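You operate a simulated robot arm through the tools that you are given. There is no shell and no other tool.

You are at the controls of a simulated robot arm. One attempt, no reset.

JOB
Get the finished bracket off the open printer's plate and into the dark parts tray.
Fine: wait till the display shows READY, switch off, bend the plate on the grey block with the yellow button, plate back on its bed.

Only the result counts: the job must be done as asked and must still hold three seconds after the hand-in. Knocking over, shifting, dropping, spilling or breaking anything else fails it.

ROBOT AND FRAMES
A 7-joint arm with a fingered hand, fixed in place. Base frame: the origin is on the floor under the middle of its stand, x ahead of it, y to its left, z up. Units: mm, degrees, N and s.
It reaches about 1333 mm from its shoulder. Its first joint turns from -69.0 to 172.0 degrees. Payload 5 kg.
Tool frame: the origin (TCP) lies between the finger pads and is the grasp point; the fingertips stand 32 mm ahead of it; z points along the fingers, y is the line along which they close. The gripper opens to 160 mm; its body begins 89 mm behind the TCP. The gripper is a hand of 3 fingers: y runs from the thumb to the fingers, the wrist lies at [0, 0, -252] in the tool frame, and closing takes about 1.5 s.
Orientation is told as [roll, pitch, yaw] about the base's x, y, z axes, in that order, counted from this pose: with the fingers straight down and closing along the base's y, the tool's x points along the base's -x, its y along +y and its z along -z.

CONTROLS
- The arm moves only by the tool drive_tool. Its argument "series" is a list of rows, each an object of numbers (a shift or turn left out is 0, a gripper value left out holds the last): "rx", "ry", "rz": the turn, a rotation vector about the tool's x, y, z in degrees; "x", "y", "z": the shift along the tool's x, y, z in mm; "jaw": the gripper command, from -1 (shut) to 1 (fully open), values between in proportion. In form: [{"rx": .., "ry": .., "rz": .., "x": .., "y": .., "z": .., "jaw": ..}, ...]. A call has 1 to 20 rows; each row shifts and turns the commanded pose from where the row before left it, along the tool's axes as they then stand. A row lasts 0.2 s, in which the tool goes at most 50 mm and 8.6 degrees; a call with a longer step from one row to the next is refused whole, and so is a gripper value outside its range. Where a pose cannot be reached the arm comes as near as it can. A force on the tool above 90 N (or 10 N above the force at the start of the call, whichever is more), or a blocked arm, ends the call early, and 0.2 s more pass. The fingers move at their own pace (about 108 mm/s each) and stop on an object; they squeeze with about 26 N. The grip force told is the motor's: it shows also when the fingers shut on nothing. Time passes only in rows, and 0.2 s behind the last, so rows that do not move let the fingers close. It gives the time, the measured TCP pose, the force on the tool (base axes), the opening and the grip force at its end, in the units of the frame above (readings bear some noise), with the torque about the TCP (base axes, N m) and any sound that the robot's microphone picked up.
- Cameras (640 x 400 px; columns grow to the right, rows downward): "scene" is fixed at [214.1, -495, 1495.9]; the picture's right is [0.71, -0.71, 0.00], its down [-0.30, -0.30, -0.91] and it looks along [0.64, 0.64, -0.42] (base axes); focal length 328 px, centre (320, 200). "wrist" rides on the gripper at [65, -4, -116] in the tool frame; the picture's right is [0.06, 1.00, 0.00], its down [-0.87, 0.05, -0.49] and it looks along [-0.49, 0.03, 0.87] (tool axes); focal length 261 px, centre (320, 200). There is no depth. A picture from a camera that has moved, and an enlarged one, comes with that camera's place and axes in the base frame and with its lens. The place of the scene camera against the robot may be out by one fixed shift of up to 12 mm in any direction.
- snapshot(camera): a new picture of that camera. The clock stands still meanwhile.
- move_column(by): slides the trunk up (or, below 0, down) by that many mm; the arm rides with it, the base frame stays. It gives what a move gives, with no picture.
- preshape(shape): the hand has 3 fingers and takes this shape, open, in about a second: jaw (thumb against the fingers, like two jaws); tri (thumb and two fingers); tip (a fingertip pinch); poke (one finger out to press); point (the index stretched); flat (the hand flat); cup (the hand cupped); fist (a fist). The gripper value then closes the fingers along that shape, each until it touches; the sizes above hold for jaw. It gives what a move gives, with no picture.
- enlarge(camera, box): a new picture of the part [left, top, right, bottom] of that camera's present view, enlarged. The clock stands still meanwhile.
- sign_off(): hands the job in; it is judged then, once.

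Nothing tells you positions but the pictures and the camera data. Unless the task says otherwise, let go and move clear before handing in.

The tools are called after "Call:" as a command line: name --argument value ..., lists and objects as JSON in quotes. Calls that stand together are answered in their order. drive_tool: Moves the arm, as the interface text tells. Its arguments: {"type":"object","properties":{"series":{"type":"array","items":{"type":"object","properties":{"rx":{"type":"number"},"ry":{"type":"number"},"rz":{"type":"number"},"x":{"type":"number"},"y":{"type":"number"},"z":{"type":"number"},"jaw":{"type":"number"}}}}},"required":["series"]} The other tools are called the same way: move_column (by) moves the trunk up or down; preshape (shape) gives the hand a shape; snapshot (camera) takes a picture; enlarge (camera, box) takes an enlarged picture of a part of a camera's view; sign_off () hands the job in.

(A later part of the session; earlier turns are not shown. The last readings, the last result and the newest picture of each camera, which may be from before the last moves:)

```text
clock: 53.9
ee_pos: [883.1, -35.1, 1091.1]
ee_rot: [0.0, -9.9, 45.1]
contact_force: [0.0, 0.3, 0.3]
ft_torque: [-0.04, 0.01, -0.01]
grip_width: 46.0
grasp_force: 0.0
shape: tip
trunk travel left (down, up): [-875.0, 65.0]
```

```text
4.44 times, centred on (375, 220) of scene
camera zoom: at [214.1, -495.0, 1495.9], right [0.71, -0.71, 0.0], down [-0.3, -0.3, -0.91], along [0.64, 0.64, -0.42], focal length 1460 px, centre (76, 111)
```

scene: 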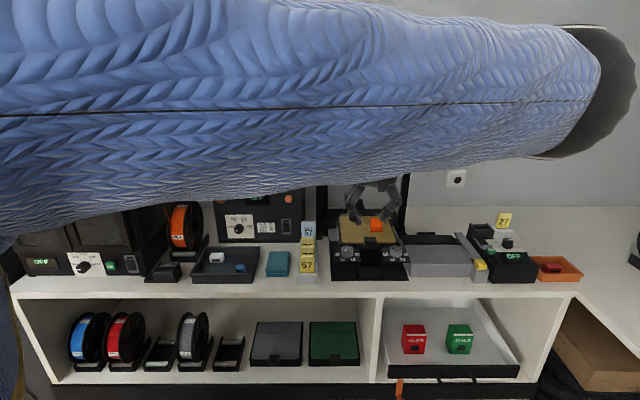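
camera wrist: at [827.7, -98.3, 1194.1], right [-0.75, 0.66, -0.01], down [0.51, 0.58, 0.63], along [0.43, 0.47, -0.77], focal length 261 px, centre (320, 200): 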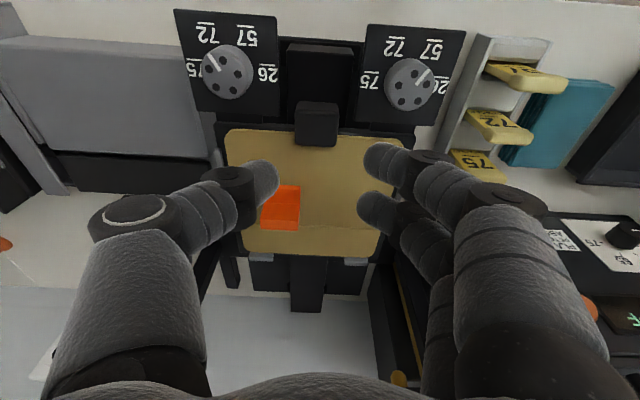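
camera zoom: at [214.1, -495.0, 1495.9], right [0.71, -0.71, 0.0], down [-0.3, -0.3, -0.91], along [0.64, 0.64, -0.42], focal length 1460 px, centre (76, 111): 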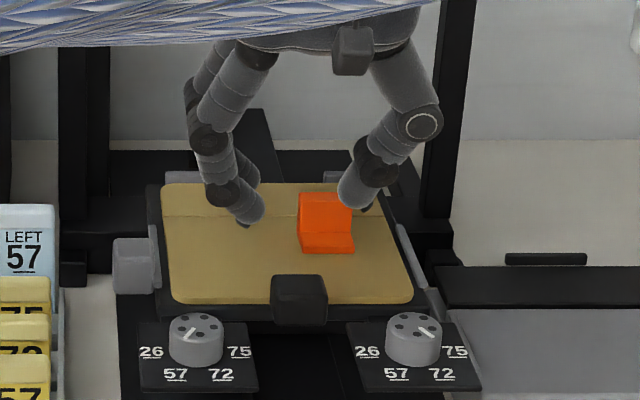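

Handle corners re-measured consistently (u 638–671, back v 617, top 999.5). I'll centre on it and descend to about 20 mm above grasp height.

Call:
drive_tool --series '[{"x": 2.92, "y": -1.22, "z": 15}, {"x": 2.92, "y": -1.22, "z": 15}, {"x": 2.92, "y": -1.22, "z": 15}, {"x": 2.92, "y": -1.22, "z": 15}, {}]'

Call:
snapshot --camera "wrist"

Call:
enlarge --camera "scene" --box '[330, 195, 420, 265]'

```text
clock: 55.1
ee_pos: [886.7, -40.4, 1030.5]
ee_rot: [0.0, -10.0, 45.1]
contact_force: [-0.3, 0.1, 0.7]
ft_torque: [0.01, 0.03, 0.01]
grip_width: 45.9
grasp_force: 0.1
shape: tip
trunk travel left (down, up): [-875.0, 65.0]
```

```text
taken
camera wrist: at [829.9, -103.0, 1134.1], right [-0.75, 0.66, -0.01], down [0.51, 0.58, 0.63], along [0.43, 0.47, -0.77], focal length 261 px, centre (320, 200)
```

wrist: 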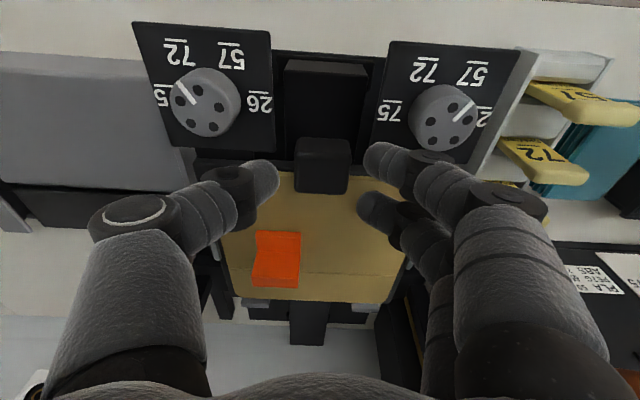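

```text
5.71 times, centred on (375, 230) of scene
camera zoom: at [214.1, -495.0, 1495.9], right [0.71, -0.71, 0.0], down [-0.3, -0.3, -0.91], along [0.64, 0.64, -0.42], focal length 1876 px, centre (6, 29)
```

zoom: 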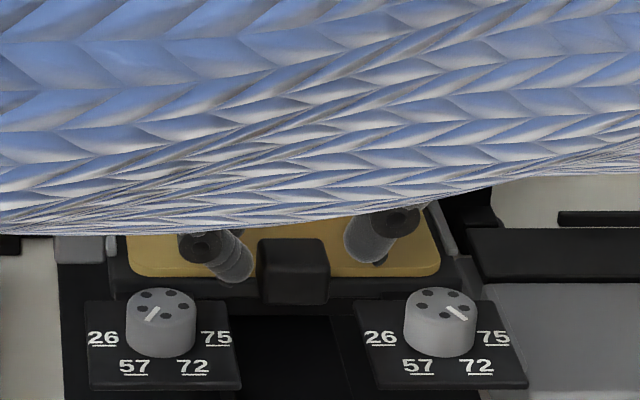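

Centred within about 1 mm. I'll lower slowly the rest of the way, watching force for a touch on the plate.

Call:
drive_tool --series '[{"x": 0.9, "y": 1.4, "z": 5.2}, {"x": 0.9, "z": 5.2}, {"x": 0.9, "z": 5.2}, {}]'

Call:
enlarge --camera "scene" --box '[340, 225, 410, 265]'

Call:
enlarge --camera "wrist" --box '[220, 100, 420, 240]'

```text
clock: 56.1
ee_pos: [885.9, -39.3, 1015.8]
ee_rot: [0.0, -10.0, 45.1]
contact_force: [-2.3, -0.5, 9.3]
ft_torque: [0.33, 0.16, 0.08]
grip_width: 46.5
grasp_force: 0.1
shape: tip
trunk travel left (down, up): [-875.0, 65.0]
```

```text
9.14 times, centred on (375, 245) of scene
camera zoom: at [214.1, -495.0, 1495.9], right [0.71, -0.71, 0.0], down [-0.3, -0.3, -0.91], along [0.64, 0.64, -0.42], focal length 3002 px, centre (-183, -211)
```

zoom: 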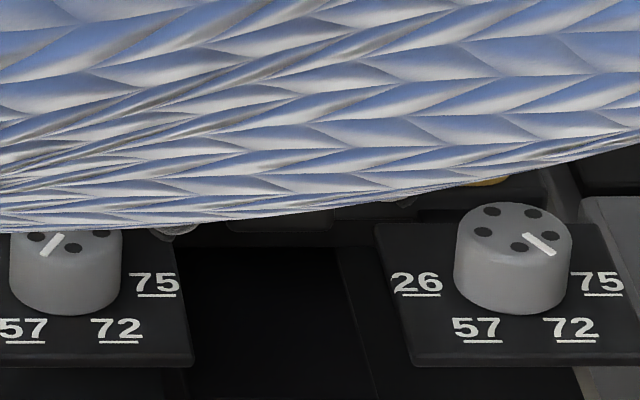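

```text
2.86 times, centred on (320, 170) of wrist
camera zoom: at [829.5, -101.7, 1119.5], right [-0.75, 0.66, -0.01], down [0.5, 0.58, 0.64], along [0.43, 0.47, -0.77], focal length 745 px, centre (320, 286)
```

zoom: 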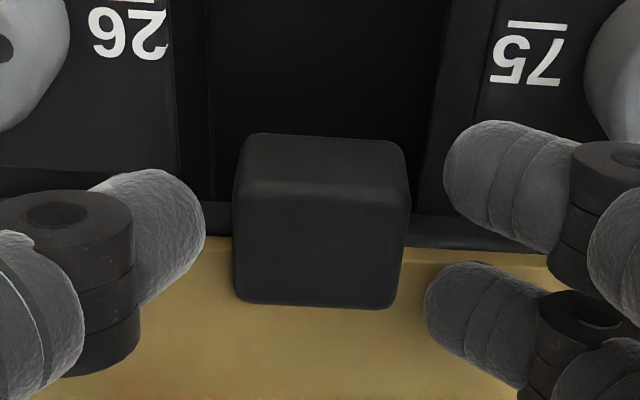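

A light touch: finger 2's tip met the plate at TCP z≈1015.8. I'll raise a little, lean 5° more so the thumb and front finger sit deeper on the block, narrow the opening to 38 mm, and go down again.

Call:
drive_tool --series '[{"x": 0.2, "z": -8.2}, {"ry": -5, "jaw": -0.53}, {"jaw": -0.53}, {}]'

Call:
enlarge --camera "wrist" --box '[220, 100, 420, 240]'

```text
clock: 57.1
ee_pos: [884.6, -40.8, 1023.3]
ee_rot: [-0.1, -15.0, 45.1]
contact_force: [-0.2, -0.1, 0.4]
ft_torque: [0.04, 0.0, -0.03]
grip_width: 38.3
grasp_force: 0.0
shape: tip
trunk travel left (down, up): [-875.0, 65.0]
```

```text
2.86 times, centred on (320, 170) of wrist
camera zoom: at [822.7, -109.5, 1118.7], right [-0.75, 0.66, -0.02], down [0.46, 0.54, 0.7], along [0.47, 0.52, -0.71], focal length 745 px, centre (320, 286)
```

zoom: 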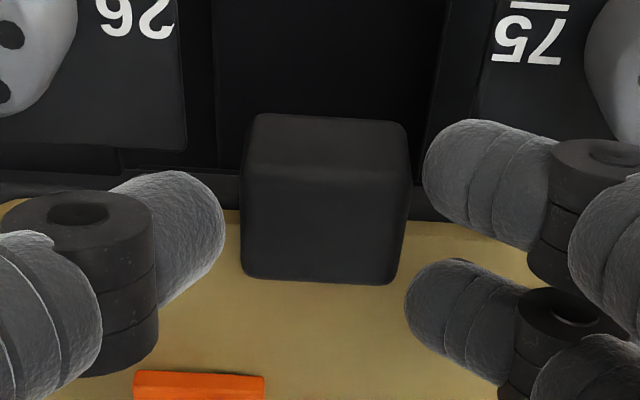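

Call:
drive_tool --series '[{"x": 0.8, "z": 3}, {"x": 0.8, "z": 3}, {"x": 0.54, "z": 2}, {}]'

Call:
drive_tool --series '[{"x": 0.4, "z": 1.5}, {}]'

Call:
drive_tool --series '[{"x": 0.4, "z": 1.5}, {}]'

```text
clock: 58.1
ee_pos: [885.9, -40.1, 1015.1]
ee_rot: [0.0, -15.0, 45.1]
contact_force: [-1.6, 0.1, 6.3]
ft_torque: [0.16, 0.07, 0.01]
grip_width: 38.2
grasp_force: 0.0
shape: tip
trunk travel left (down, up): [-875.0, 65.0]
```

```text
clock: 58.7
ee_pos: [885.5, -41.2, 1014.9]
ee_rot: [0.0, -15.0, 45.2]
contact_force: [-3.7, -0.2, 11.4]
ft_torque: [0.32, 0.12, 0.11]
grip_width: 38.7
grasp_force: 0.0
shape: tip
trunk travel left (down, up): [-875.0, 65.0]
```

```text
clock: 59.3
ee_pos: [884.2, -40.1, 1013.6]
ee_rot: [-0.1, -15.1, 45.1]
contact_force: [-3.1, 1.8, 17.4]
ft_torque: [0.57, 0.14, 0.11]
grip_width: 39.1
grasp_force: 0.2
shape: tip
trunk travel left (down, up): [-875.0, 65.0]
```

Call:
enlarge --camera "wrist" --box '[220, 100, 420, 240]'

Call:
enlarge --camera "wrist" --box '[310, 130, 390, 210]'

Call:
snapshot --camera "scene"

```text
2.86 times, centred on (320, 170) of wrist
camera zoom: at [821.7, -108.5, 1109.0], right [-0.75, 0.66, -0.02], down [0.46, 0.54, 0.7], along [0.47, 0.52, -0.71], focal length 745 px, centre (320, 286)
```

zoom: 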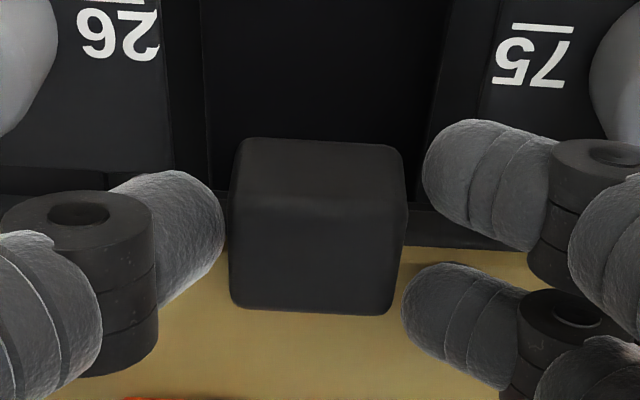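

```text
5.00 times, centred on (350, 170) of wrist
camera zoom: at [821.7, -108.5, 1109.0], right [-0.75, 0.66, -0.02], down [0.46, 0.54, 0.7], along [0.47, 0.52, -0.71], focal length 1303 px, centre (170, 350)
```

zoom: 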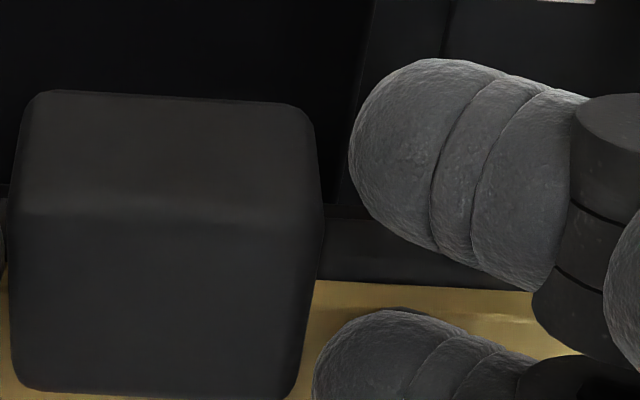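

```text
taken
```

scene: 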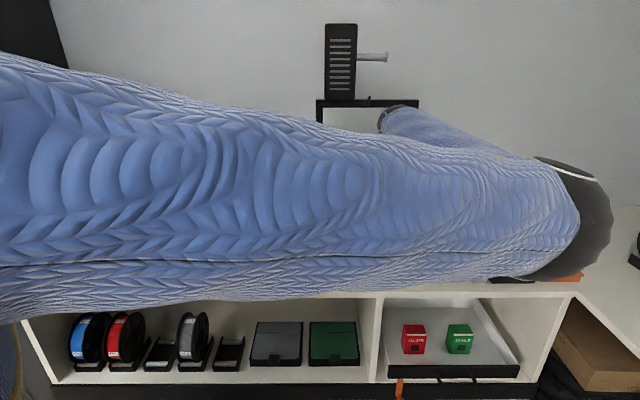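

Re-checking the numbers (including the rocker press), the fingertips actually reach about 38 mm ahead, so the contact points now sit well on the block, about 4 mm below its top or lower. I'll ease off slightly and close.

Call:
drive_tool --series '[{"x": -0.26, "z": -0.97}, {"jaw": -0.7}, {"jaw": -1}, {"jaw": -1}, {"jaw": -1}, {"jaw": -1}, {"jaw": -1}]'

Call:
enlarge --camera "wrist" --box '[220, 100, 420, 240]'

```text
clock: 60.9
ee_pos: [885.5, -41.5, 1013.2]
ee_rot: [0.0, -14.8, 45.1]
contact_force: [-1.6, -1.1, 6.1]
ft_torque: [0.19, 0.09, 0.02]
grip_width: 30.8
grasp_force: 25.7
shape: tip
trunk travel left (down, up): [-875.0, 65.0]
```

```text
2.86 times, centred on (320, 170) of wrist
camera zoom: at [822.1, -109.3, 1108.7], right [-0.75, 0.66, -0.02], down [0.46, 0.54, 0.7], along [0.47, 0.52, -0.71], focal length 745 px, centre (320, 286)
```

zoom: 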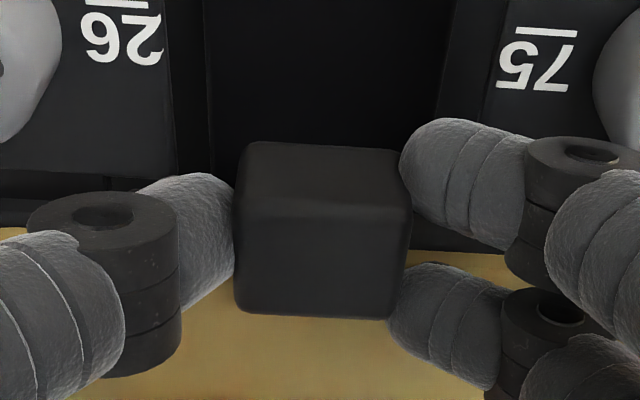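

All three fingers are on the block (grip 25.7 N). I'll lift a few millimetres and check.

Call:
drive_tool --series '[{"x": -0.78, "z": -2.9}, {"x": -0.78, "z": -2.9}, {"x": -0.78, "z": -2.9}, {}]'

Call:
snapshot --camera "wrist"

Call:
snapshot --camera "scene"

```text
clock: 61.9
ee_pos: [886.1, -41.0, 1021.6]
ee_rot: [0.1, -14.9, 45.1]
contact_force: [0.1, 0.4, -1.5]
ft_torque: [-0.06, 0.09, 0.02]
grip_width: 30.1
grasp_force: 26.0
shape: tip
trunk travel left (down, up): [-875.0, 65.0]
```

```text
taken
camera wrist: at [822.8, -109.0, 1117.0], right [-0.75, 0.66, -0.02], down [0.46, 0.54, 0.7], along [0.47, 0.52, -0.72], focal length 261 px, centre (320, 200)
```

wrist: 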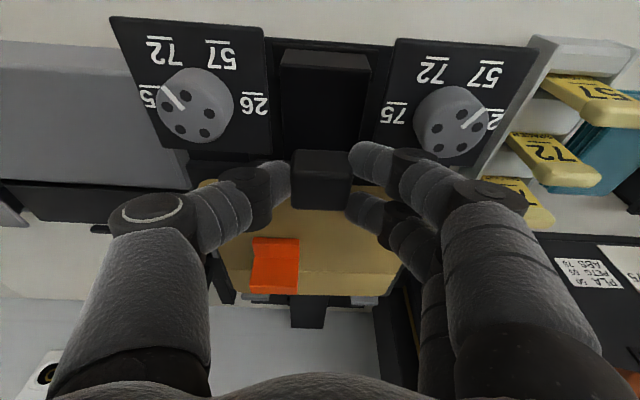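

```text
taken
```

scene: 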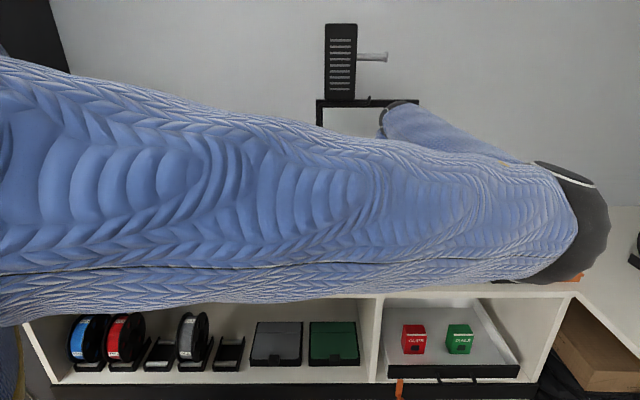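

The plate comes along (about 1.5–2 N load). I'll lift it to about 45 mm and check that it stays level.

Call:
drive_tool --series '[{"x": -1.3, "z": -4.8}, {"x": -1.3, "z": -4.8}, {"x": -1.3, "z": -4.8}, {"x": -1.3, "z": -4.8}, {"x": -1.3, "z": -4.8}, {"x": -1.3, "z": -4.8}, {"x": -1.3, "z": -4.8}, {}]'

Call:
snapshot --camera "wrist"

Call:
snapshot --camera "scene"

```text
clock: 63.7
ee_pos: [886.2, -40.8, 1056.3]
ee_rot: [0.0, -15.0, 45.1]
contact_force: [0.8, 0.1, -2.2]
ft_torque: [-0.13, 0.13, 0.01]
grip_width: 29.6
grasp_force: 25.2
shape: tip
trunk travel left (down, up): [-875.0, 65.0]
```

```text
taken
camera wrist: at [823.5, -108.9, 1152.3], right [-0.75, 0.66, -0.02], down [0.46, 0.54, 0.7], along [0.47, 0.52, -0.71], focal length 261 px, centre (320, 200)
```

wrist: 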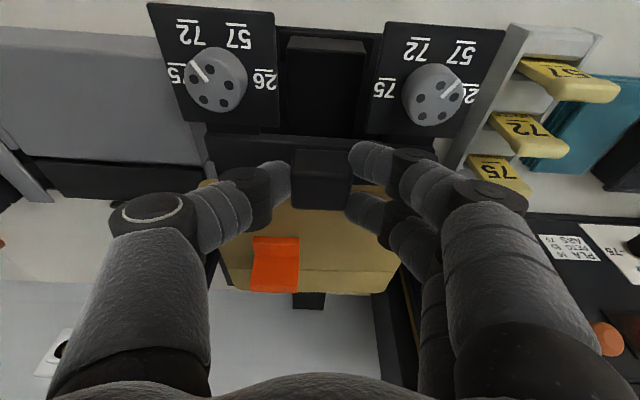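

```text
taken
```

scene: 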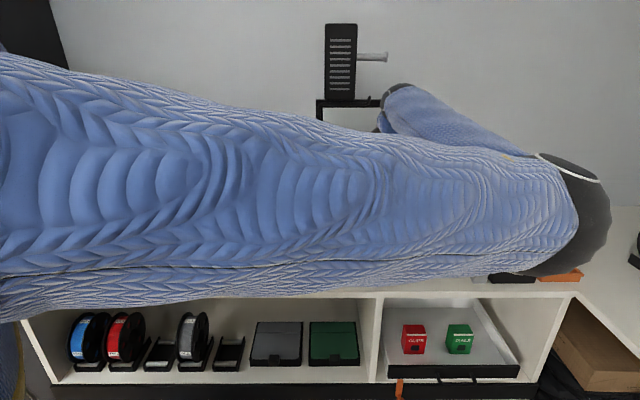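

Call:
enlarge --camera "wrist" --box '[190, 130, 420, 310]'

```text
2.22 times, centred on (305, 220) of wrist
camera zoom: at [823.5, -108.9, 1152.3], right [-0.75, 0.66, -0.02], down [0.46, 0.54, 0.7], along [0.47, 0.52, -0.71], focal length 579 px, centre (353, 156)
```

zoom: 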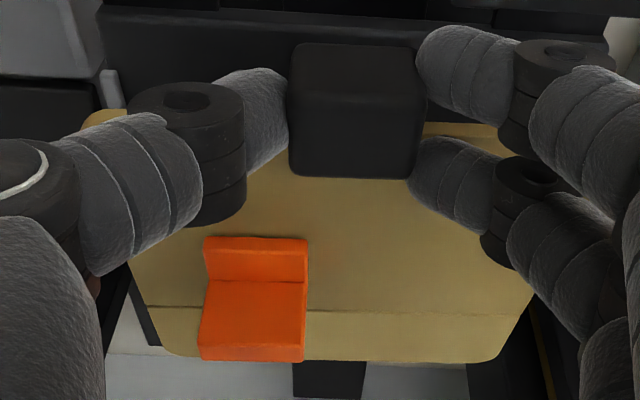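

The plate is held nearly level (about 2° droop) with the bracket on it. I'll bring it forward 58 mm to clear the upright, then sideways 205 mm over the block.

Call:
drive_tool --series '[{"x": 8, "z": -2.15}, {"x": 12, "z": -3.2}, {"x": 12, "z": -3.2}, {"x": 12, "z": -3.2}, {"x": 8, "z": -2.15}, {"x": 3, "z": -0.8}, {}]'

Call:
drive_tool --series '[{"y": -8}, {"y": -14}, {"y": -18}, {"y": -18}, {"y": -18}, {"y": -18}, {"y": -18}, {"y": -18}, {"y": -18}, {"y": -18}, {"y": -15}, {"y": -12}, {"y": -8}, {"y": -3.7}, {}]'

Call:
snapshot --camera "wrist"

Call:
snapshot --camera "scene"

```text
clock: 65.3
ee_pos: [845.4, -81.1, 1055.7]
ee_rot: [0.0, -14.9, 45.0]
contact_force: [-0.1, 0.2, -0.9]
ft_torque: [-0.1, 0.12, 0.01]
grip_width: 29.8
grasp_force: 26.5
shape: tip
trunk travel left (down, up): [-875.0, 65.0]
```

```text
clock: 68.5
ee_pos: [991.3, -224.5, 1055.5]
ee_rot: [-0.1, -14.8, 45.1]
contact_force: [0.0, -0.5, -1.2]
ft_torque: [-0.09, 0.14, -0.01]
grip_width: 29.7
grasp_force: 26.5
shape: tip
trunk travel left (down, up): [-875.0, 65.0]
```

```text
taken
camera wrist: at [929.0, -292.9, 1151.7], right [-0.75, 0.66, -0.02], down [0.46, 0.54, 0.7], along [0.47, 0.52, -0.71], focal length 261 px, centre (320, 200)
```

wrist: 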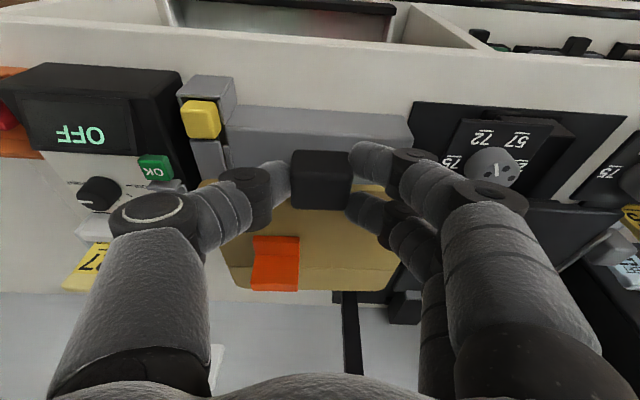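

```text
taken
```

scene: 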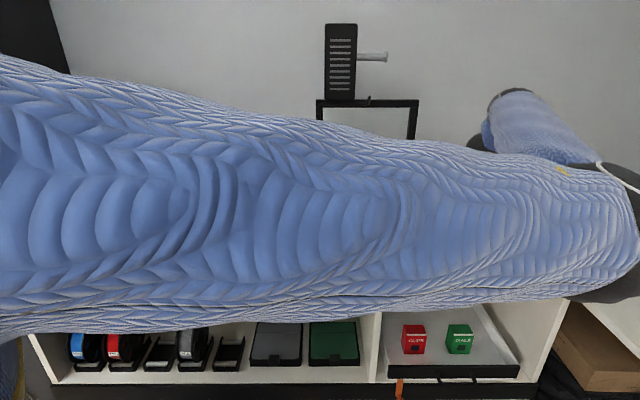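

The plate is over the block. I'll lower 58 mm, then check alignment before setting it down.

Call:
drive_tool --series '[{"x": 1.3, "y": -0.5, "z": 4.8}, {"x": 2.07, "z": 9.66}, {"x": 2.59, "z": 9.66}, {"x": 2.59, "z": 9.66}, {"x": 2.59, "z": 9.66}, {"x": 2.07, "z": 7.7}, {"x": 1.3, "z": 4.8}, {}]'

Call:
snapshot --camera "wrist"

Call:
enlarge --camera "wrist" --box '[190, 130, 420, 310]'

```text
clock: 70.3
ee_pos: [992.1, -225.6, 998.7]
ee_rot: [0.0, -15.0, 45.1]
contact_force: [0.1, -0.2, -1.9]
ft_torque: [-0.09, 0.11, 0.02]
grip_width: 29.8
grasp_force: 25.7
shape: tip
trunk travel left (down, up): [-875.0, 65.0]
```

```text
taken
camera wrist: at [929.4, -294.5, 1094.4], right [-0.75, 0.66, -0.02], down [0.46, 0.54, 0.7], along [0.47, 0.52, -0.72], focal length 261 px, centre (320, 200)
```

wrist: 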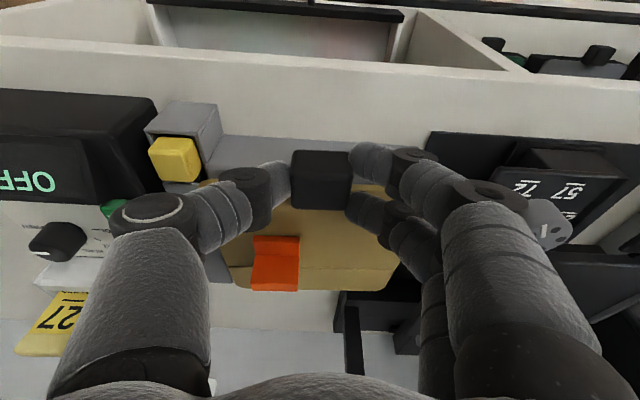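

```text
2.22 times, centred on (305, 220) of wrist
camera zoom: at [929.4, -294.5, 1094.4], right [-0.75, 0.66, -0.02], down [0.46, 0.54, 0.7], along [0.47, 0.52, -0.72], focal length 579 px, centre (353, 156)
```

zoom: 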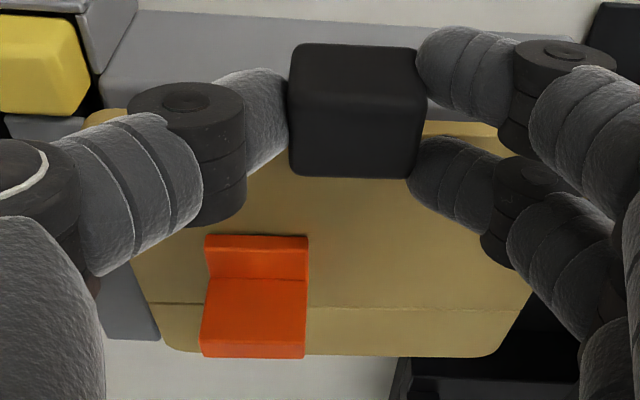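

Droop has grown slightly, to about 3°. I'll set it down now; the back edge will touch the flap first, then the front.

Call:
drive_tool --series '[{"x": 0.9, "z": 4.8}, {"x": 1.0, "z": 4.8}, {"x": 0.8, "z": 3}, {}]'

Call:
drive_tool --series '[{"x": 0.78, "z": 2.9}, {}]'

Call:
drive_tool --series '[{"x": 0.78, "z": 2.9}, {}]'

Call:
enlarge --camera "wrist" --box '[190, 130, 420, 310]'

```text
clock: 71.3
ee_pos: [992.4, -225.4, 985.9]
ee_rot: [0.1, -15.0, 45.0]
contact_force: [-0.4, -0.6, -2.0]
ft_torque: [-0.08, 0.13, -0.02]
grip_width: 29.8
grasp_force: 26.8
shape: tip
trunk travel left (down, up): [-875.0, 65.0]
```

```text
clock: 71.9
ee_pos: [992.2, -225.1, 983.3]
ee_rot: [0.1, -15.0, 45.1]
contact_force: [-0.5, -0.9, -1.4]
ft_torque: [-0.05, 0.07, 0.0]
grip_width: 29.7
grasp_force: 25.9
shape: tip
trunk travel left (down, up): [-875.0, 65.0]
```

```text
clock: 72.5
ee_pos: [991.8, -225.5, 980.9]
ee_rot: [-0.1, -15.0, 45.2]
contact_force: [0.9, -2.0, 5.5]
ft_torque: [0.04, 0.1, -0.03]
grip_width: 29.9
grasp_force: 26.1
shape: tip
trunk travel left (down, up): [-875.0, 65.0]
```

```text
2.22 times, centred on (305, 220) of wrist
camera zoom: at [929.2, -293.8, 1076.1], right [-0.75, 0.66, -0.02], down [0.46, 0.54, 0.7], along [0.47, 0.52, -0.71], focal length 579 px, centre (353, 156)
```

zoom: 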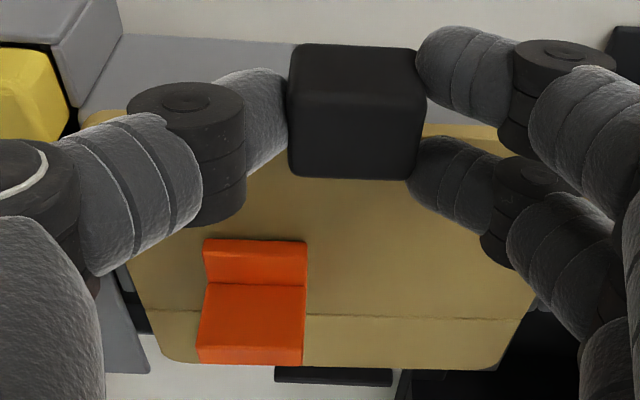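

Call:
drive_tool --series '[{"x": 0.4, "z": 1.5}, {}]'

Call:
snapshot --camera "wrist"

Call:
enlarge --camera "wrist" --box '[190, 200, 420, 310]'

```text
clock: 73.1
ee_pos: [992.0, -225.8, 979.0]
ee_rot: [-0.2, -15.0, 45.1]
contact_force: [2.2, -3.5, 14.7]
ft_torque: [0.04, -0.08, -0.06]
grip_width: 30.1
grasp_force: 25.9
shape: tip
trunk travel left (down, up): [-875.0, 65.0]
```

```text
taken
camera wrist: at [928.7, -293.5, 1075.1], right [-0.75, 0.66, -0.02], down [0.46, 0.54, 0.7], along [0.47, 0.52, -0.71], focal length 261 px, centre (320, 200)
```

wrist: 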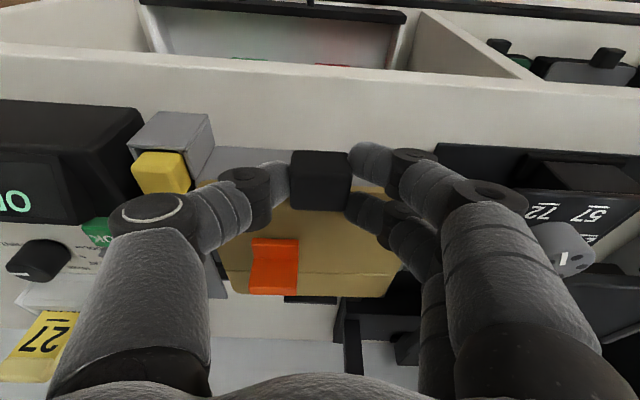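

```text
2.78 times, centred on (305, 255) of wrist
camera zoom: at [928.7, -293.5, 1075.1], right [-0.75, 0.66, -0.02], down [0.46, 0.54, 0.7], along [0.47, 0.52, -0.71], focal length 725 px, centre (362, 47)
```

zoom: 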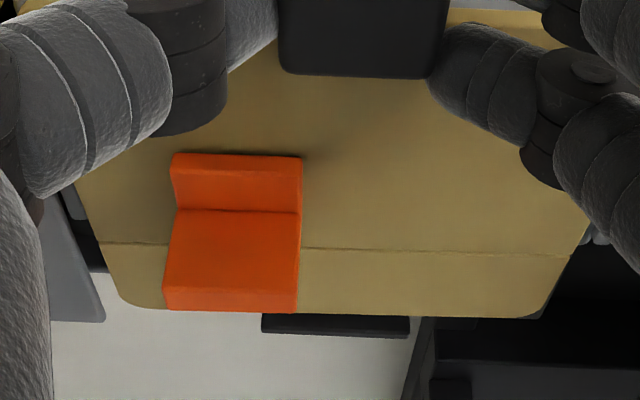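

Call:
enlarge --camera "wrist" --box '[195, 200, 275, 310]'

Call:
enlarge --camera "wrist" --box '[360, 220, 440, 320]'

```text
3.64 times, centred on (235, 255) of wrist
camera zoom: at [928.7, -293.5, 1075.1], right [-0.75, 0.66, -0.02], down [0.46, 0.54, 0.7], along [0.47, 0.52, -0.71], focal length 948 px, centre (629, 0)
```

zoom: 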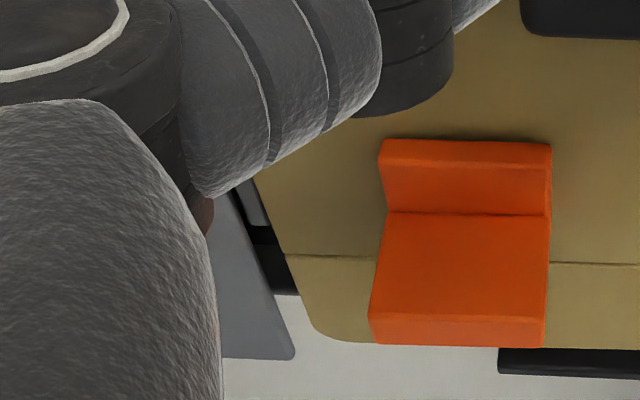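

```text
4.00 times, centred on (400, 270) of wrist
camera zoom: at [928.7, -293.5, 1075.1], right [-0.75, 0.66, -0.02], down [0.46, 0.54, 0.7], along [0.47, 0.52, -0.71], focal length 1043 px, centre (0, -80)
```

zoom: 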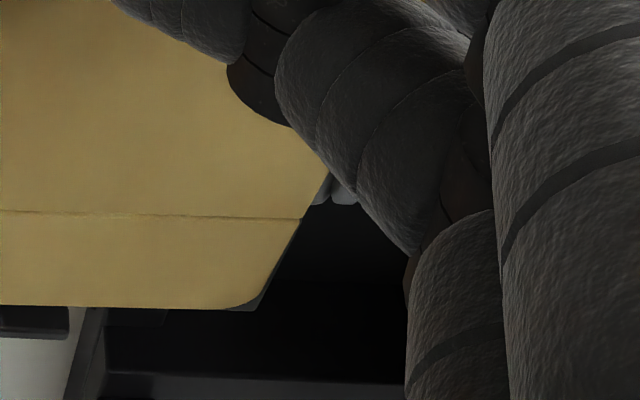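

The plate lies flat between the rails with the crease at v≈673, on the hinge. I'll relax the down-force, release and back straight up.

Call:
drive_tool --series '[{"x": -0.4, "z": -1.5}, {}]'

Call:
drive_tool --series '[{"jaw": -0.6}, {"jaw": -0.5, "x": -0.26, "z": -1}, {"jaw": -0.42, "x": -0.26, "z": -1}, {"jaw": -0.42, "x": -0.5, "z": -2}, {"jaw": -0.42, "x": -1.3, "z": -4.8}, {}]'

Call:
drive_tool --series '[{"x": -2.59, "z": -9.66}, {"x": -5.2, "z": -19.3}, {"x": -7.8, "z": -29}, {"x": -7.8, "z": -29}, {}]'

Call:
snapshot --camera "wrist"

```text
clock: 73.7
ee_pos: [991.9, -225.4, 979.6]
ee_rot: [0.0, -15.0, 45.2]
contact_force: [1.8, -4.1, 10.5]
ft_torque: [0.0, -0.06, -0.08]
grip_width: 30.4
grasp_force: 26.1
shape: tip
trunk travel left (down, up): [-875.0, 65.0]
```

```text
clock: 75.1
ee_pos: [990.9, -222.7, 989.2]
ee_rot: [0.0, -15.0, 45.1]
contact_force: [0.7, 0.3, -0.4]
ft_torque: [-0.03, -0.01, -0.01]
grip_width: 46.1
grasp_force: 0.1
shape: tip
trunk travel left (down, up): [-875.0, 65.0]
```

```text
clock: 76.3
ee_pos: [991.0, -224.9, 1079.2]
ee_rot: [0.0, -15.0, 45.1]
contact_force: [0.2, 0.2, 0.3]
ft_torque: [0.01, 0.04, -0.01]
grip_width: 46.1
grasp_force: 0.0
shape: tip
trunk travel left (down, up): [-875.0, 65.0]
```

```text
taken
camera wrist: at [929.0, -293.0, 1174.9], right [-0.75, 0.66, -0.02], down [0.46, 0.54, 0.7], along [0.47, 0.52, -0.71], focal length 261 px, centre (320, 200)
```

wrist: 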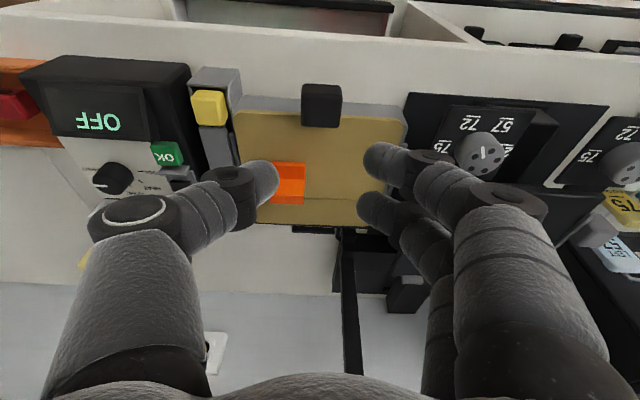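

The plate rests on the block with its grip block in front. Now the yellow button: I'll straighten up, rise, and turn the hand so the poking thumb comes from the free front-left side.

Call:
drive_tool --series '[{"ry": 7.5, "z": -10}, {"ry": 7.5, "z": -10}, {"z": -20}, {"rz": 8}, {"rz": 8}, {"rz": 8}, {"rz": 8}, {"rz": 8}, {"rz": 8}, {"rz": 8}, {"rz": 8}, {"rz": 8}, {"rz": 8}, {"rz": 8}, {"rz": 8}, {"rz": 8}, {"rz": 8}, {"rz": 8}, {"rz": 8}, {"rz": 7}]'

Call:
preshape --shape "poke"

Call:
snapshot --camera "wrist"

Call:
snapshot --camera "scene"

```text
clock: 80.5
ee_pos: [989.5, -226.7, 1117.3]
ee_rot: [0.0, -0.1, -89.9]
contact_force: [0.0, -0.5, 0.1]
ft_torque: [-0.01, -0.01, -0.01]
grip_width: 46.2
grasp_force: 0.0
shape: tip
trunk travel left (down, up): [-875.0, 65.0]
```

```text
clock: 81.4
ee_pos: [989.4, -227.6, 1117.3]
ee_rot: [0.0, 0.0, -89.9]
contact_force: [0.2, 0.7, -0.2]
ft_torque: [0.01, -0.03, 0.0]
grip_width: 0.0
grasp_force: 0.0
shape: poke
trunk travel left (down, up): [-875.0, 65.0]
```

```text
taken
camera wrist: at [985.1, -162.1, 1234.4], right [1.0, 0.06, 0.0], down [0.06, -0.87, 0.49], along [0.03, -0.49, -0.87], focal length 261 px, centre (320, 200)
```

wrist: 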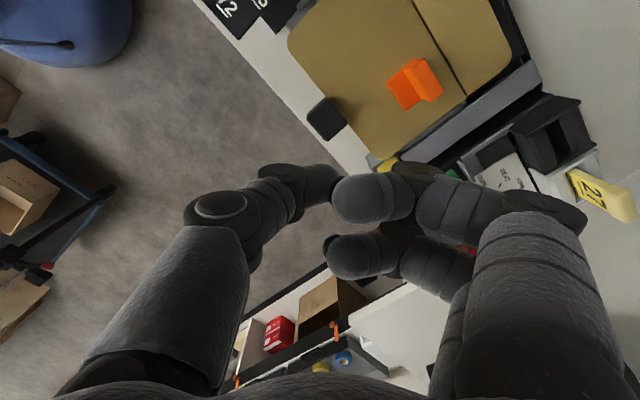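

```text
taken
```

scene: 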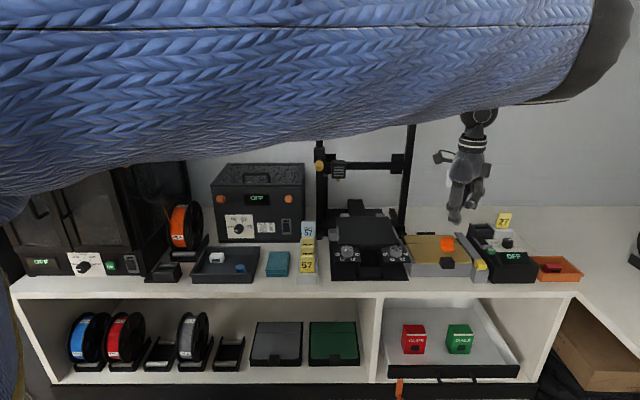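

Reached. I'll move above the button and lean a bit, staying about 80 mm above it to check.

Call:
drive_tool --series '[{"x": -18.6, "y": 29.1}, {"x": -18.6, "y": 29.1}, {"x": -18.7, "y": 29.2}, {"rx": -6}, {"rx": -6}, {}]'

Call:
snapshot --camera "wrist"

Call:
enlarge --camera "scene" --box '[420, 170, 540, 290]'

```text
clock: 82.8
ee_pos: [1077.7, -283.2, 1116.5]
ee_rot: [12.0, -0.1, -90.0]
contact_force: [0.6, -0.1, -0.6]
ft_torque: [-0.02, 0.0, 0.02]
grip_width: 0.0
grasp_force: 0.0
shape: poke
out of reach, approached as far as the arm can: row 4
trunk travel left (down, up): [-875.0, 65.0]
```

```text
taken
camera wrist: at [1049.1, -217.6, 1230.8], right [0.98, 0.06, 0.21], down [-0.05, -0.87, 0.49], along [0.21, -0.49, -0.84], focal length 261 px, centre (320, 200)
```

wrist: 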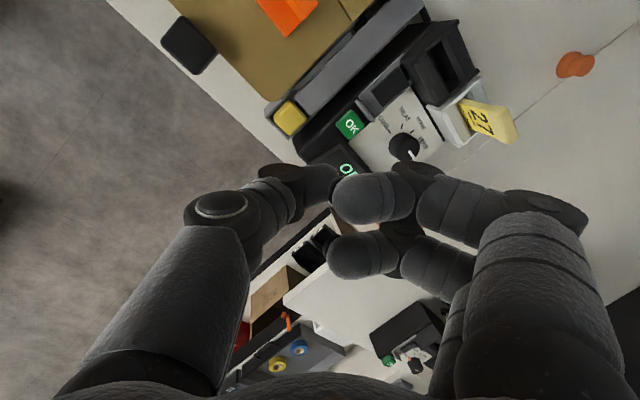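

```text
3.33 times, centred on (480, 230) of scene
camera zoom: at [214.1, -495.0, 1495.9], right [0.71, -0.71, 0.0], down [-0.3, -0.3, -0.91], along [0.64, 0.64, -0.42], focal length 1095 px, centre (-213, 100)
```

zoom: 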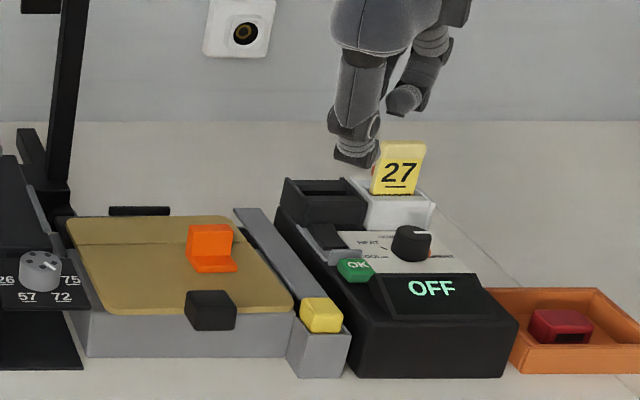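

Call:
drive_tool --series '[{"y": -4.37, "z": 20.5}, {"y": -4.37, "z": 20.5}, {"y": -4.37, "z": 20.5}, {"y": -4.37, "z": 20.5}, {"y": -4.37, "z": 20.5}, {"y": -4.0, "z": 18.6}, {}]'

Call:
enlarge --camera "scene" --box '[430, 190, 530, 290]'

Call:
snapshot --camera "wrist"

```text
clock: 84.4
ee_pos: [1076.9, -283.1, 994.3]
ee_rot: [12.0, -0.1, -90.0]
contact_force: [0.7, 0.2, 1.2]
ft_torque: [0.01, -0.03, 0.01]
grip_width: 0.0
grasp_force: 0.1
shape: poke
trunk travel left (down, up): [-875.0, 65.0]
```

```text
4.00 times, centred on (480, 240) of scene
camera zoom: at [214.1, -495.0, 1495.9], right [0.71, -0.71, 0.0], down [-0.3, -0.3, -0.91], along [0.64, 0.64, -0.42], focal length 1314 px, centre (-320, 40)
```

zoom: 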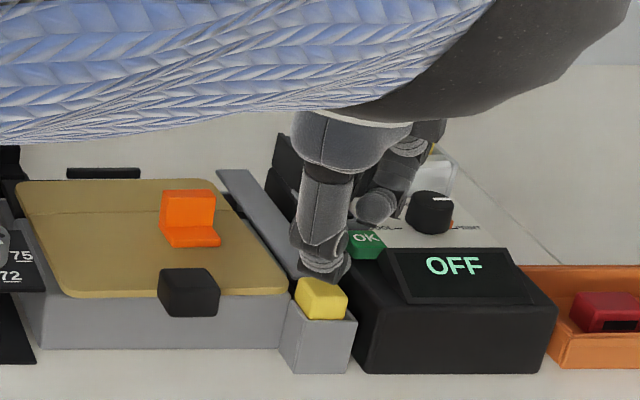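

```text
taken
camera wrist: at [1048.2, -217.7, 1106.8], right [0.98, 0.06, 0.21], down [-0.05, -0.87, 0.49], along [0.21, -0.49, -0.84], focal length 261 px, centre (320, 200)
```

wrist: 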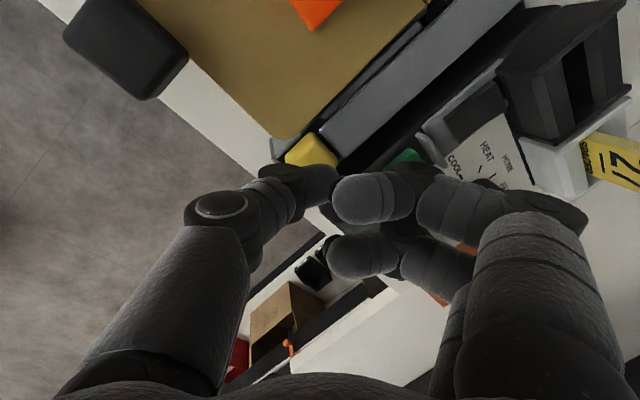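

The thumb is right over the yellow button. I'll press down in small steps, watching force, sound and flap.

Call:
drive_tool --series '[{"y": -0.62, "z": 2.93}, {"y": -0.62, "z": 2.93}, {"y": -0.62, "z": 2.93}, {}]'

Call:
drive_tool --series '[{"y": -0.42, "z": 1.96}, {"y": -0.42, "z": 1.96}, {}]'

Call:
drive_tool --series '[{"y": -0.42, "z": 1.96}, {"y": -0.42, "z": 1.96}, {}]'

Call:
enlarge --camera "scene" --box '[420, 200, 520, 290]'

```text
clock: 85.4
ee_pos: [1075.8, -284.1, 985.7]
ee_rot: [12.1, -0.2, -89.9]
contact_force: [-0.1, -0.2, 0.0]
ft_torque: [-0.03, 0.01, -0.01]
grip_width: 0.1
grasp_force: 0.0
shape: poke
trunk travel left (down, up): [-875.0, 65.0]
```

```text
clock: 86.2
ee_pos: [1078.2, -282.9, 982.1]
ee_rot: [12.0, 0.0, -89.9]
contact_force: [-0.1, -0.9, 1.3]
ft_torque: [-0.01, -0.02, 0.03]
grip_width: 0.2
grasp_force: 0.0
shape: poke
trunk travel left (down, up): [-875.0, 65.0]
```

```text
clock: 87.0
ee_pos: [1076.3, -282.5, 977.3]
ee_rot: [12.1, 0.0, -89.8]
contact_force: [0.0, -0.3, 1.4]
ft_torque: [-0.02, -0.03, -0.04]
grip_width: 0.0
grasp_force: 0.1
shape: poke
trunk travel left (down, up): [-875.0, 65.0]
```

```text
4.44 times, centred on (470, 245) of scene
camera zoom: at [214.1, -495.0, 1495.9], right [0.71, -0.71, 0.0], down [-0.3, -0.3, -0.91], along [0.64, 0.64, -0.42], focal length 1460 px, centre (-347, 0)
```

zoom: 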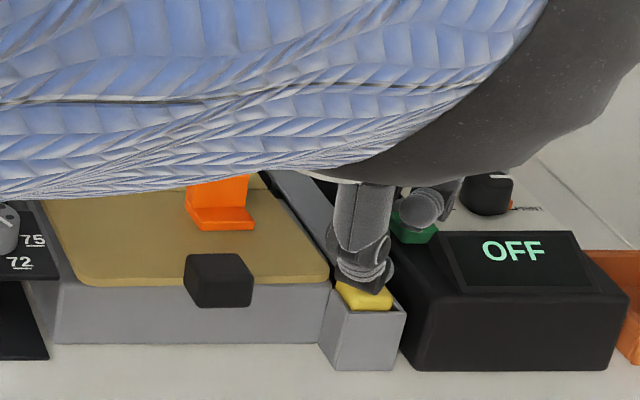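

Call:
drive_tool --series '[{"y": -0.42, "z": 1.96}, {"y": -0.42, "z": 1.96}, {}]'

Call:
drive_tool --series '[{"y": -0.42, "z": 1.96}, {"y": -0.42, "z": 1.96}, {}]'

Call:
enlarge --camera "scene" --box '[420, 200, 520, 290]'

```text
clock: 87.8
ee_pos: [1076.2, -284.4, 973.5]
ee_rot: [11.9, -0.1, -89.8]
contact_force: [-0.7, 0.4, 1.3]
ft_torque: [0.01, -0.01, -0.04]
grip_width: 0.0
grasp_force: 0.0
shape: poke
trunk travel left (down, up): [-875.0, 65.0]
```

```text
clock: 88.6
ee_pos: [1077.7, -282.5, 970.0]
ee_rot: [12.0, 0.0, -89.9]
contact_force: [-0.1, 0.1, 2.1]
ft_torque: [0.01, 0.0, 0.0]
grip_width: 0.0
grasp_force: 0.0
shape: poke
trunk travel left (down, up): [-875.0, 65.0]
heard: click
```

```text
4.44 times, centred on (470, 245) of scene
camera zoom: at [214.1, -495.0, 1495.9], right [0.71, -0.71, 0.0], down [-0.3, -0.3, -0.91], along [0.64, 0.64, -0.42], focal length 1460 px, centre (-347, 0)
```

zoom: 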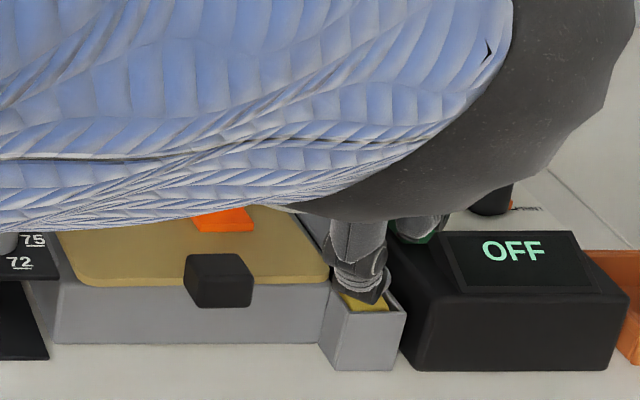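

A click at full press. I'll hold briefly, then look before releasing.

Call:
drive_tool --series '[{}, {}, {}, {}]'

Call:
snapshot --camera "wrist"

Call:
snapshot --camera "scene"

```text
clock: 89.6
ee_pos: [1077.2, -283.0, 969.6]
ee_rot: [12.0, 0.0, -89.9]
contact_force: [-0.8, 0.9, 1.9]
ft_torque: [0.01, -0.04, 0.03]
grip_width: 0.0
grasp_force: 0.0
shape: poke
trunk travel left (down, up): [-875.0, 65.0]
```

```text
taken
camera wrist: at [1048.6, -217.7, 1082.4], right [0.98, 0.06, 0.21], down [-0.05, -0.87, 0.49], along [0.21, -0.49, -0.85], focal length 261 px, centre (320, 200)
```

wrist: 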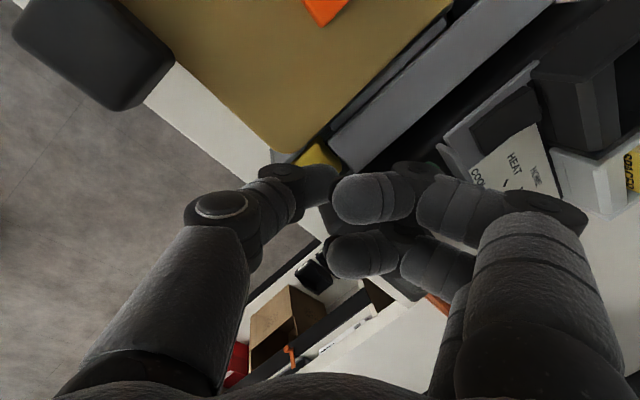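

```text
taken
```

scene: 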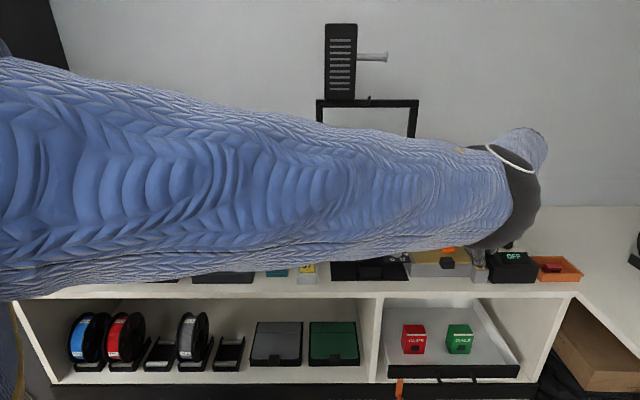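

I'll lift off and go back to the bench-aligned view to see the plate and bracket.

Call:
drive_tool --series '[{"y": 1.2, "z": -5.9}, {"y": 4.2, "z": -19.6}, {"y": 6.24, "z": -29.3}, {"y": 6.24, "z": -29.3}, {"y": 6.24, "z": -29.3}, {"y": 6.24, "z": -29.3}, {}]'

Call:
enlarge --camera "scene" --box '[400, 200, 500, 290]'

Call:
snapshot --camera "wrist"

```text
clock: 91.2
ee_pos: [1076.5, -283.5, 1114.7]
ee_rot: [11.9, -0.1, -89.9]
contact_force: [0.2, -0.9, -0.2]
ft_torque: [-0.02, -0.02, 0.0]
grip_width: 0.0
grasp_force: 0.0
shape: poke
trunk travel left (down, up): [-875.0, 65.0]
```

```text
4.44 times, centred on (450, 245) of scene
camera zoom: at [214.1, -495.0, 1495.9], right [0.71, -0.71, 0.0], down [-0.3, -0.3, -0.91], along [0.64, 0.64, -0.42], focal length 1460 px, centre (-258, 0)
```

zoom: 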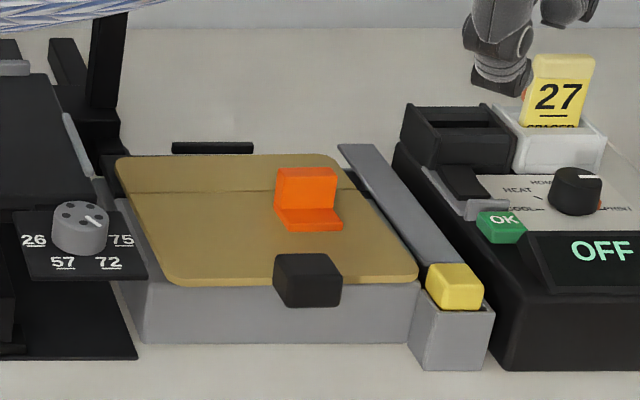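

```text
taken
camera wrist: at [1048.5, -218.4, 1227.7], right [0.98, 0.06, 0.21], down [-0.05, -0.87, 0.49], along [0.21, -0.49, -0.85], focal length 261 px, centre (320, 200)
```

wrist: 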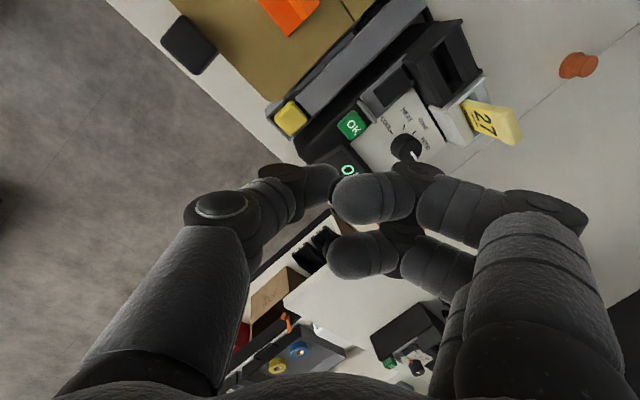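

Call:
enlarge --camera "scene" --box '[450, 230, 482, 255]'

Call:
enlarge --camera "scene" --box '[190, 235, 270, 290]'

```text
16.00 times, centred on (466, 242) of scene
camera zoom: at [214.1, -495.0, 1495.9], right [0.71, -0.71, 0.0], down [-0.3, -0.3, -0.91], along [0.64, 0.64, -0.42], focal length 5254 px, centre (-2016, -480)
```

zoom: 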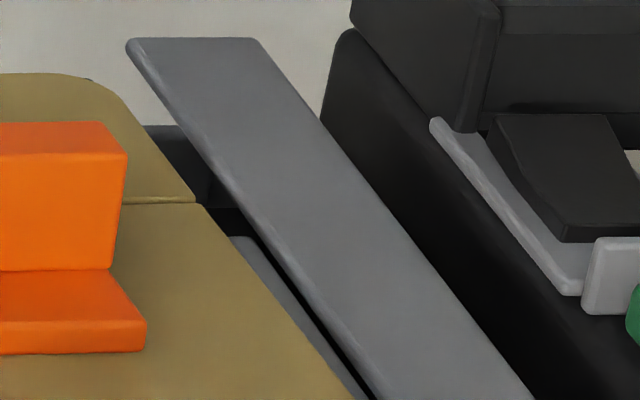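

```text
7.27 times, centred on (230, 262) of scene
camera zoom: at [214.1, -495.0, 1495.9], right [0.71, -0.71, 0.0], down [-0.3, -0.3, -0.91], along [0.64, 0.64, -0.42], focal length 2388 px, centre (974, -254)
```

zoom: 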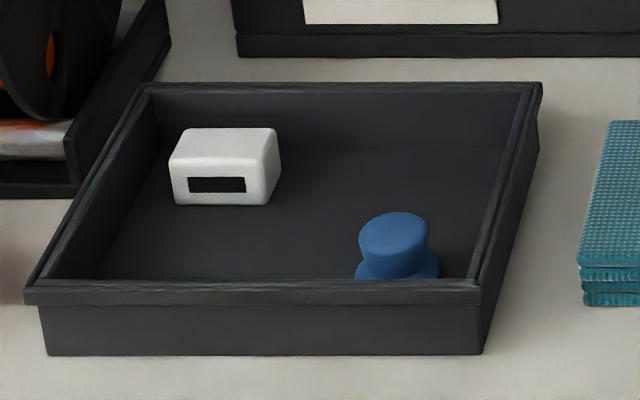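

The button sprang back and the bracket still stands on the plate, hopefully loose now. I'll back away, turn to view it from the side, and measure it for the pick.

Call:
drive_tool --series '[{"y": -24.5, "z": -5.2}, {"y": -24.5, "z": -5.2}, {"rx": 6}, {"rx": 6}, {"rz": -7.5}, {"rz": -7.5}, {"rz": -7.5}, {"rz": -7.5}, {"rz": -7.5}, {"rz": -7.5}, {}]'

Call:
preshape --shape "jaw"

Call:
drive_tool --series '[{"x": 19, "y": 29}, {"x": 19, "y": 29}, {"x": 20, "y": 29}, {"x": 18, "y": 28}, {}]'

Call:
snapshot --camera "wrist"

```text
clock: 93.6
ee_pos: [1026.9, -284.1, 1115.0]
ee_rot: [-0.1, 0.0, -44.7]
contact_force: [0.6, -0.8, 1.2]
ft_torque: [-0.03, 0.05, -0.01]
grip_width: 0.2
grasp_force: 0.0
shape: poke
trunk travel left (down, up): [-875.0, 65.0]
```

```text
clock: 94.5
ee_pos: [1027.5, -283.2, 1116.5]
ee_rot: [-0.1, 0.0, -44.9]
contact_force: [-0.5, -0.2, -0.2]
ft_torque: [0.04, 0.01, 0.01]
grip_width: 159.8
grasp_force: 0.2
shape: jaw
trunk travel left (down, up): [-875.0, 65.0]
```

```text
clock: 95.7
ee_pos: [1052.6, -148.6, 1115.1]
ee_rot: [-0.1, 0.0, -44.9]
contact_force: [-0.3, -0.1, -0.5]
ft_torque: [0.07, -0.04, 0.02]
grip_width: 159.6
grasp_force: 0.0
shape: jaw
trunk travel left (down, up): [-875.0, 65.0]
```

```text
taken
camera wrist: at [1003.3, -105.3, 1231.3], right [0.66, 0.75, 0.0], down [0.65, -0.58, 0.49], along [0.37, -0.32, -0.87], focal length 261 px, centre (320, 200)
```

wrist: 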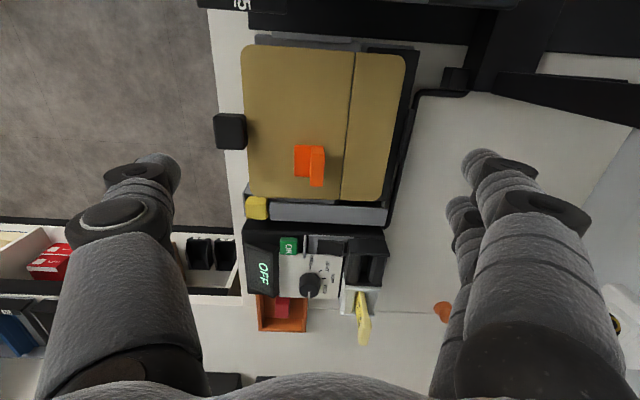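

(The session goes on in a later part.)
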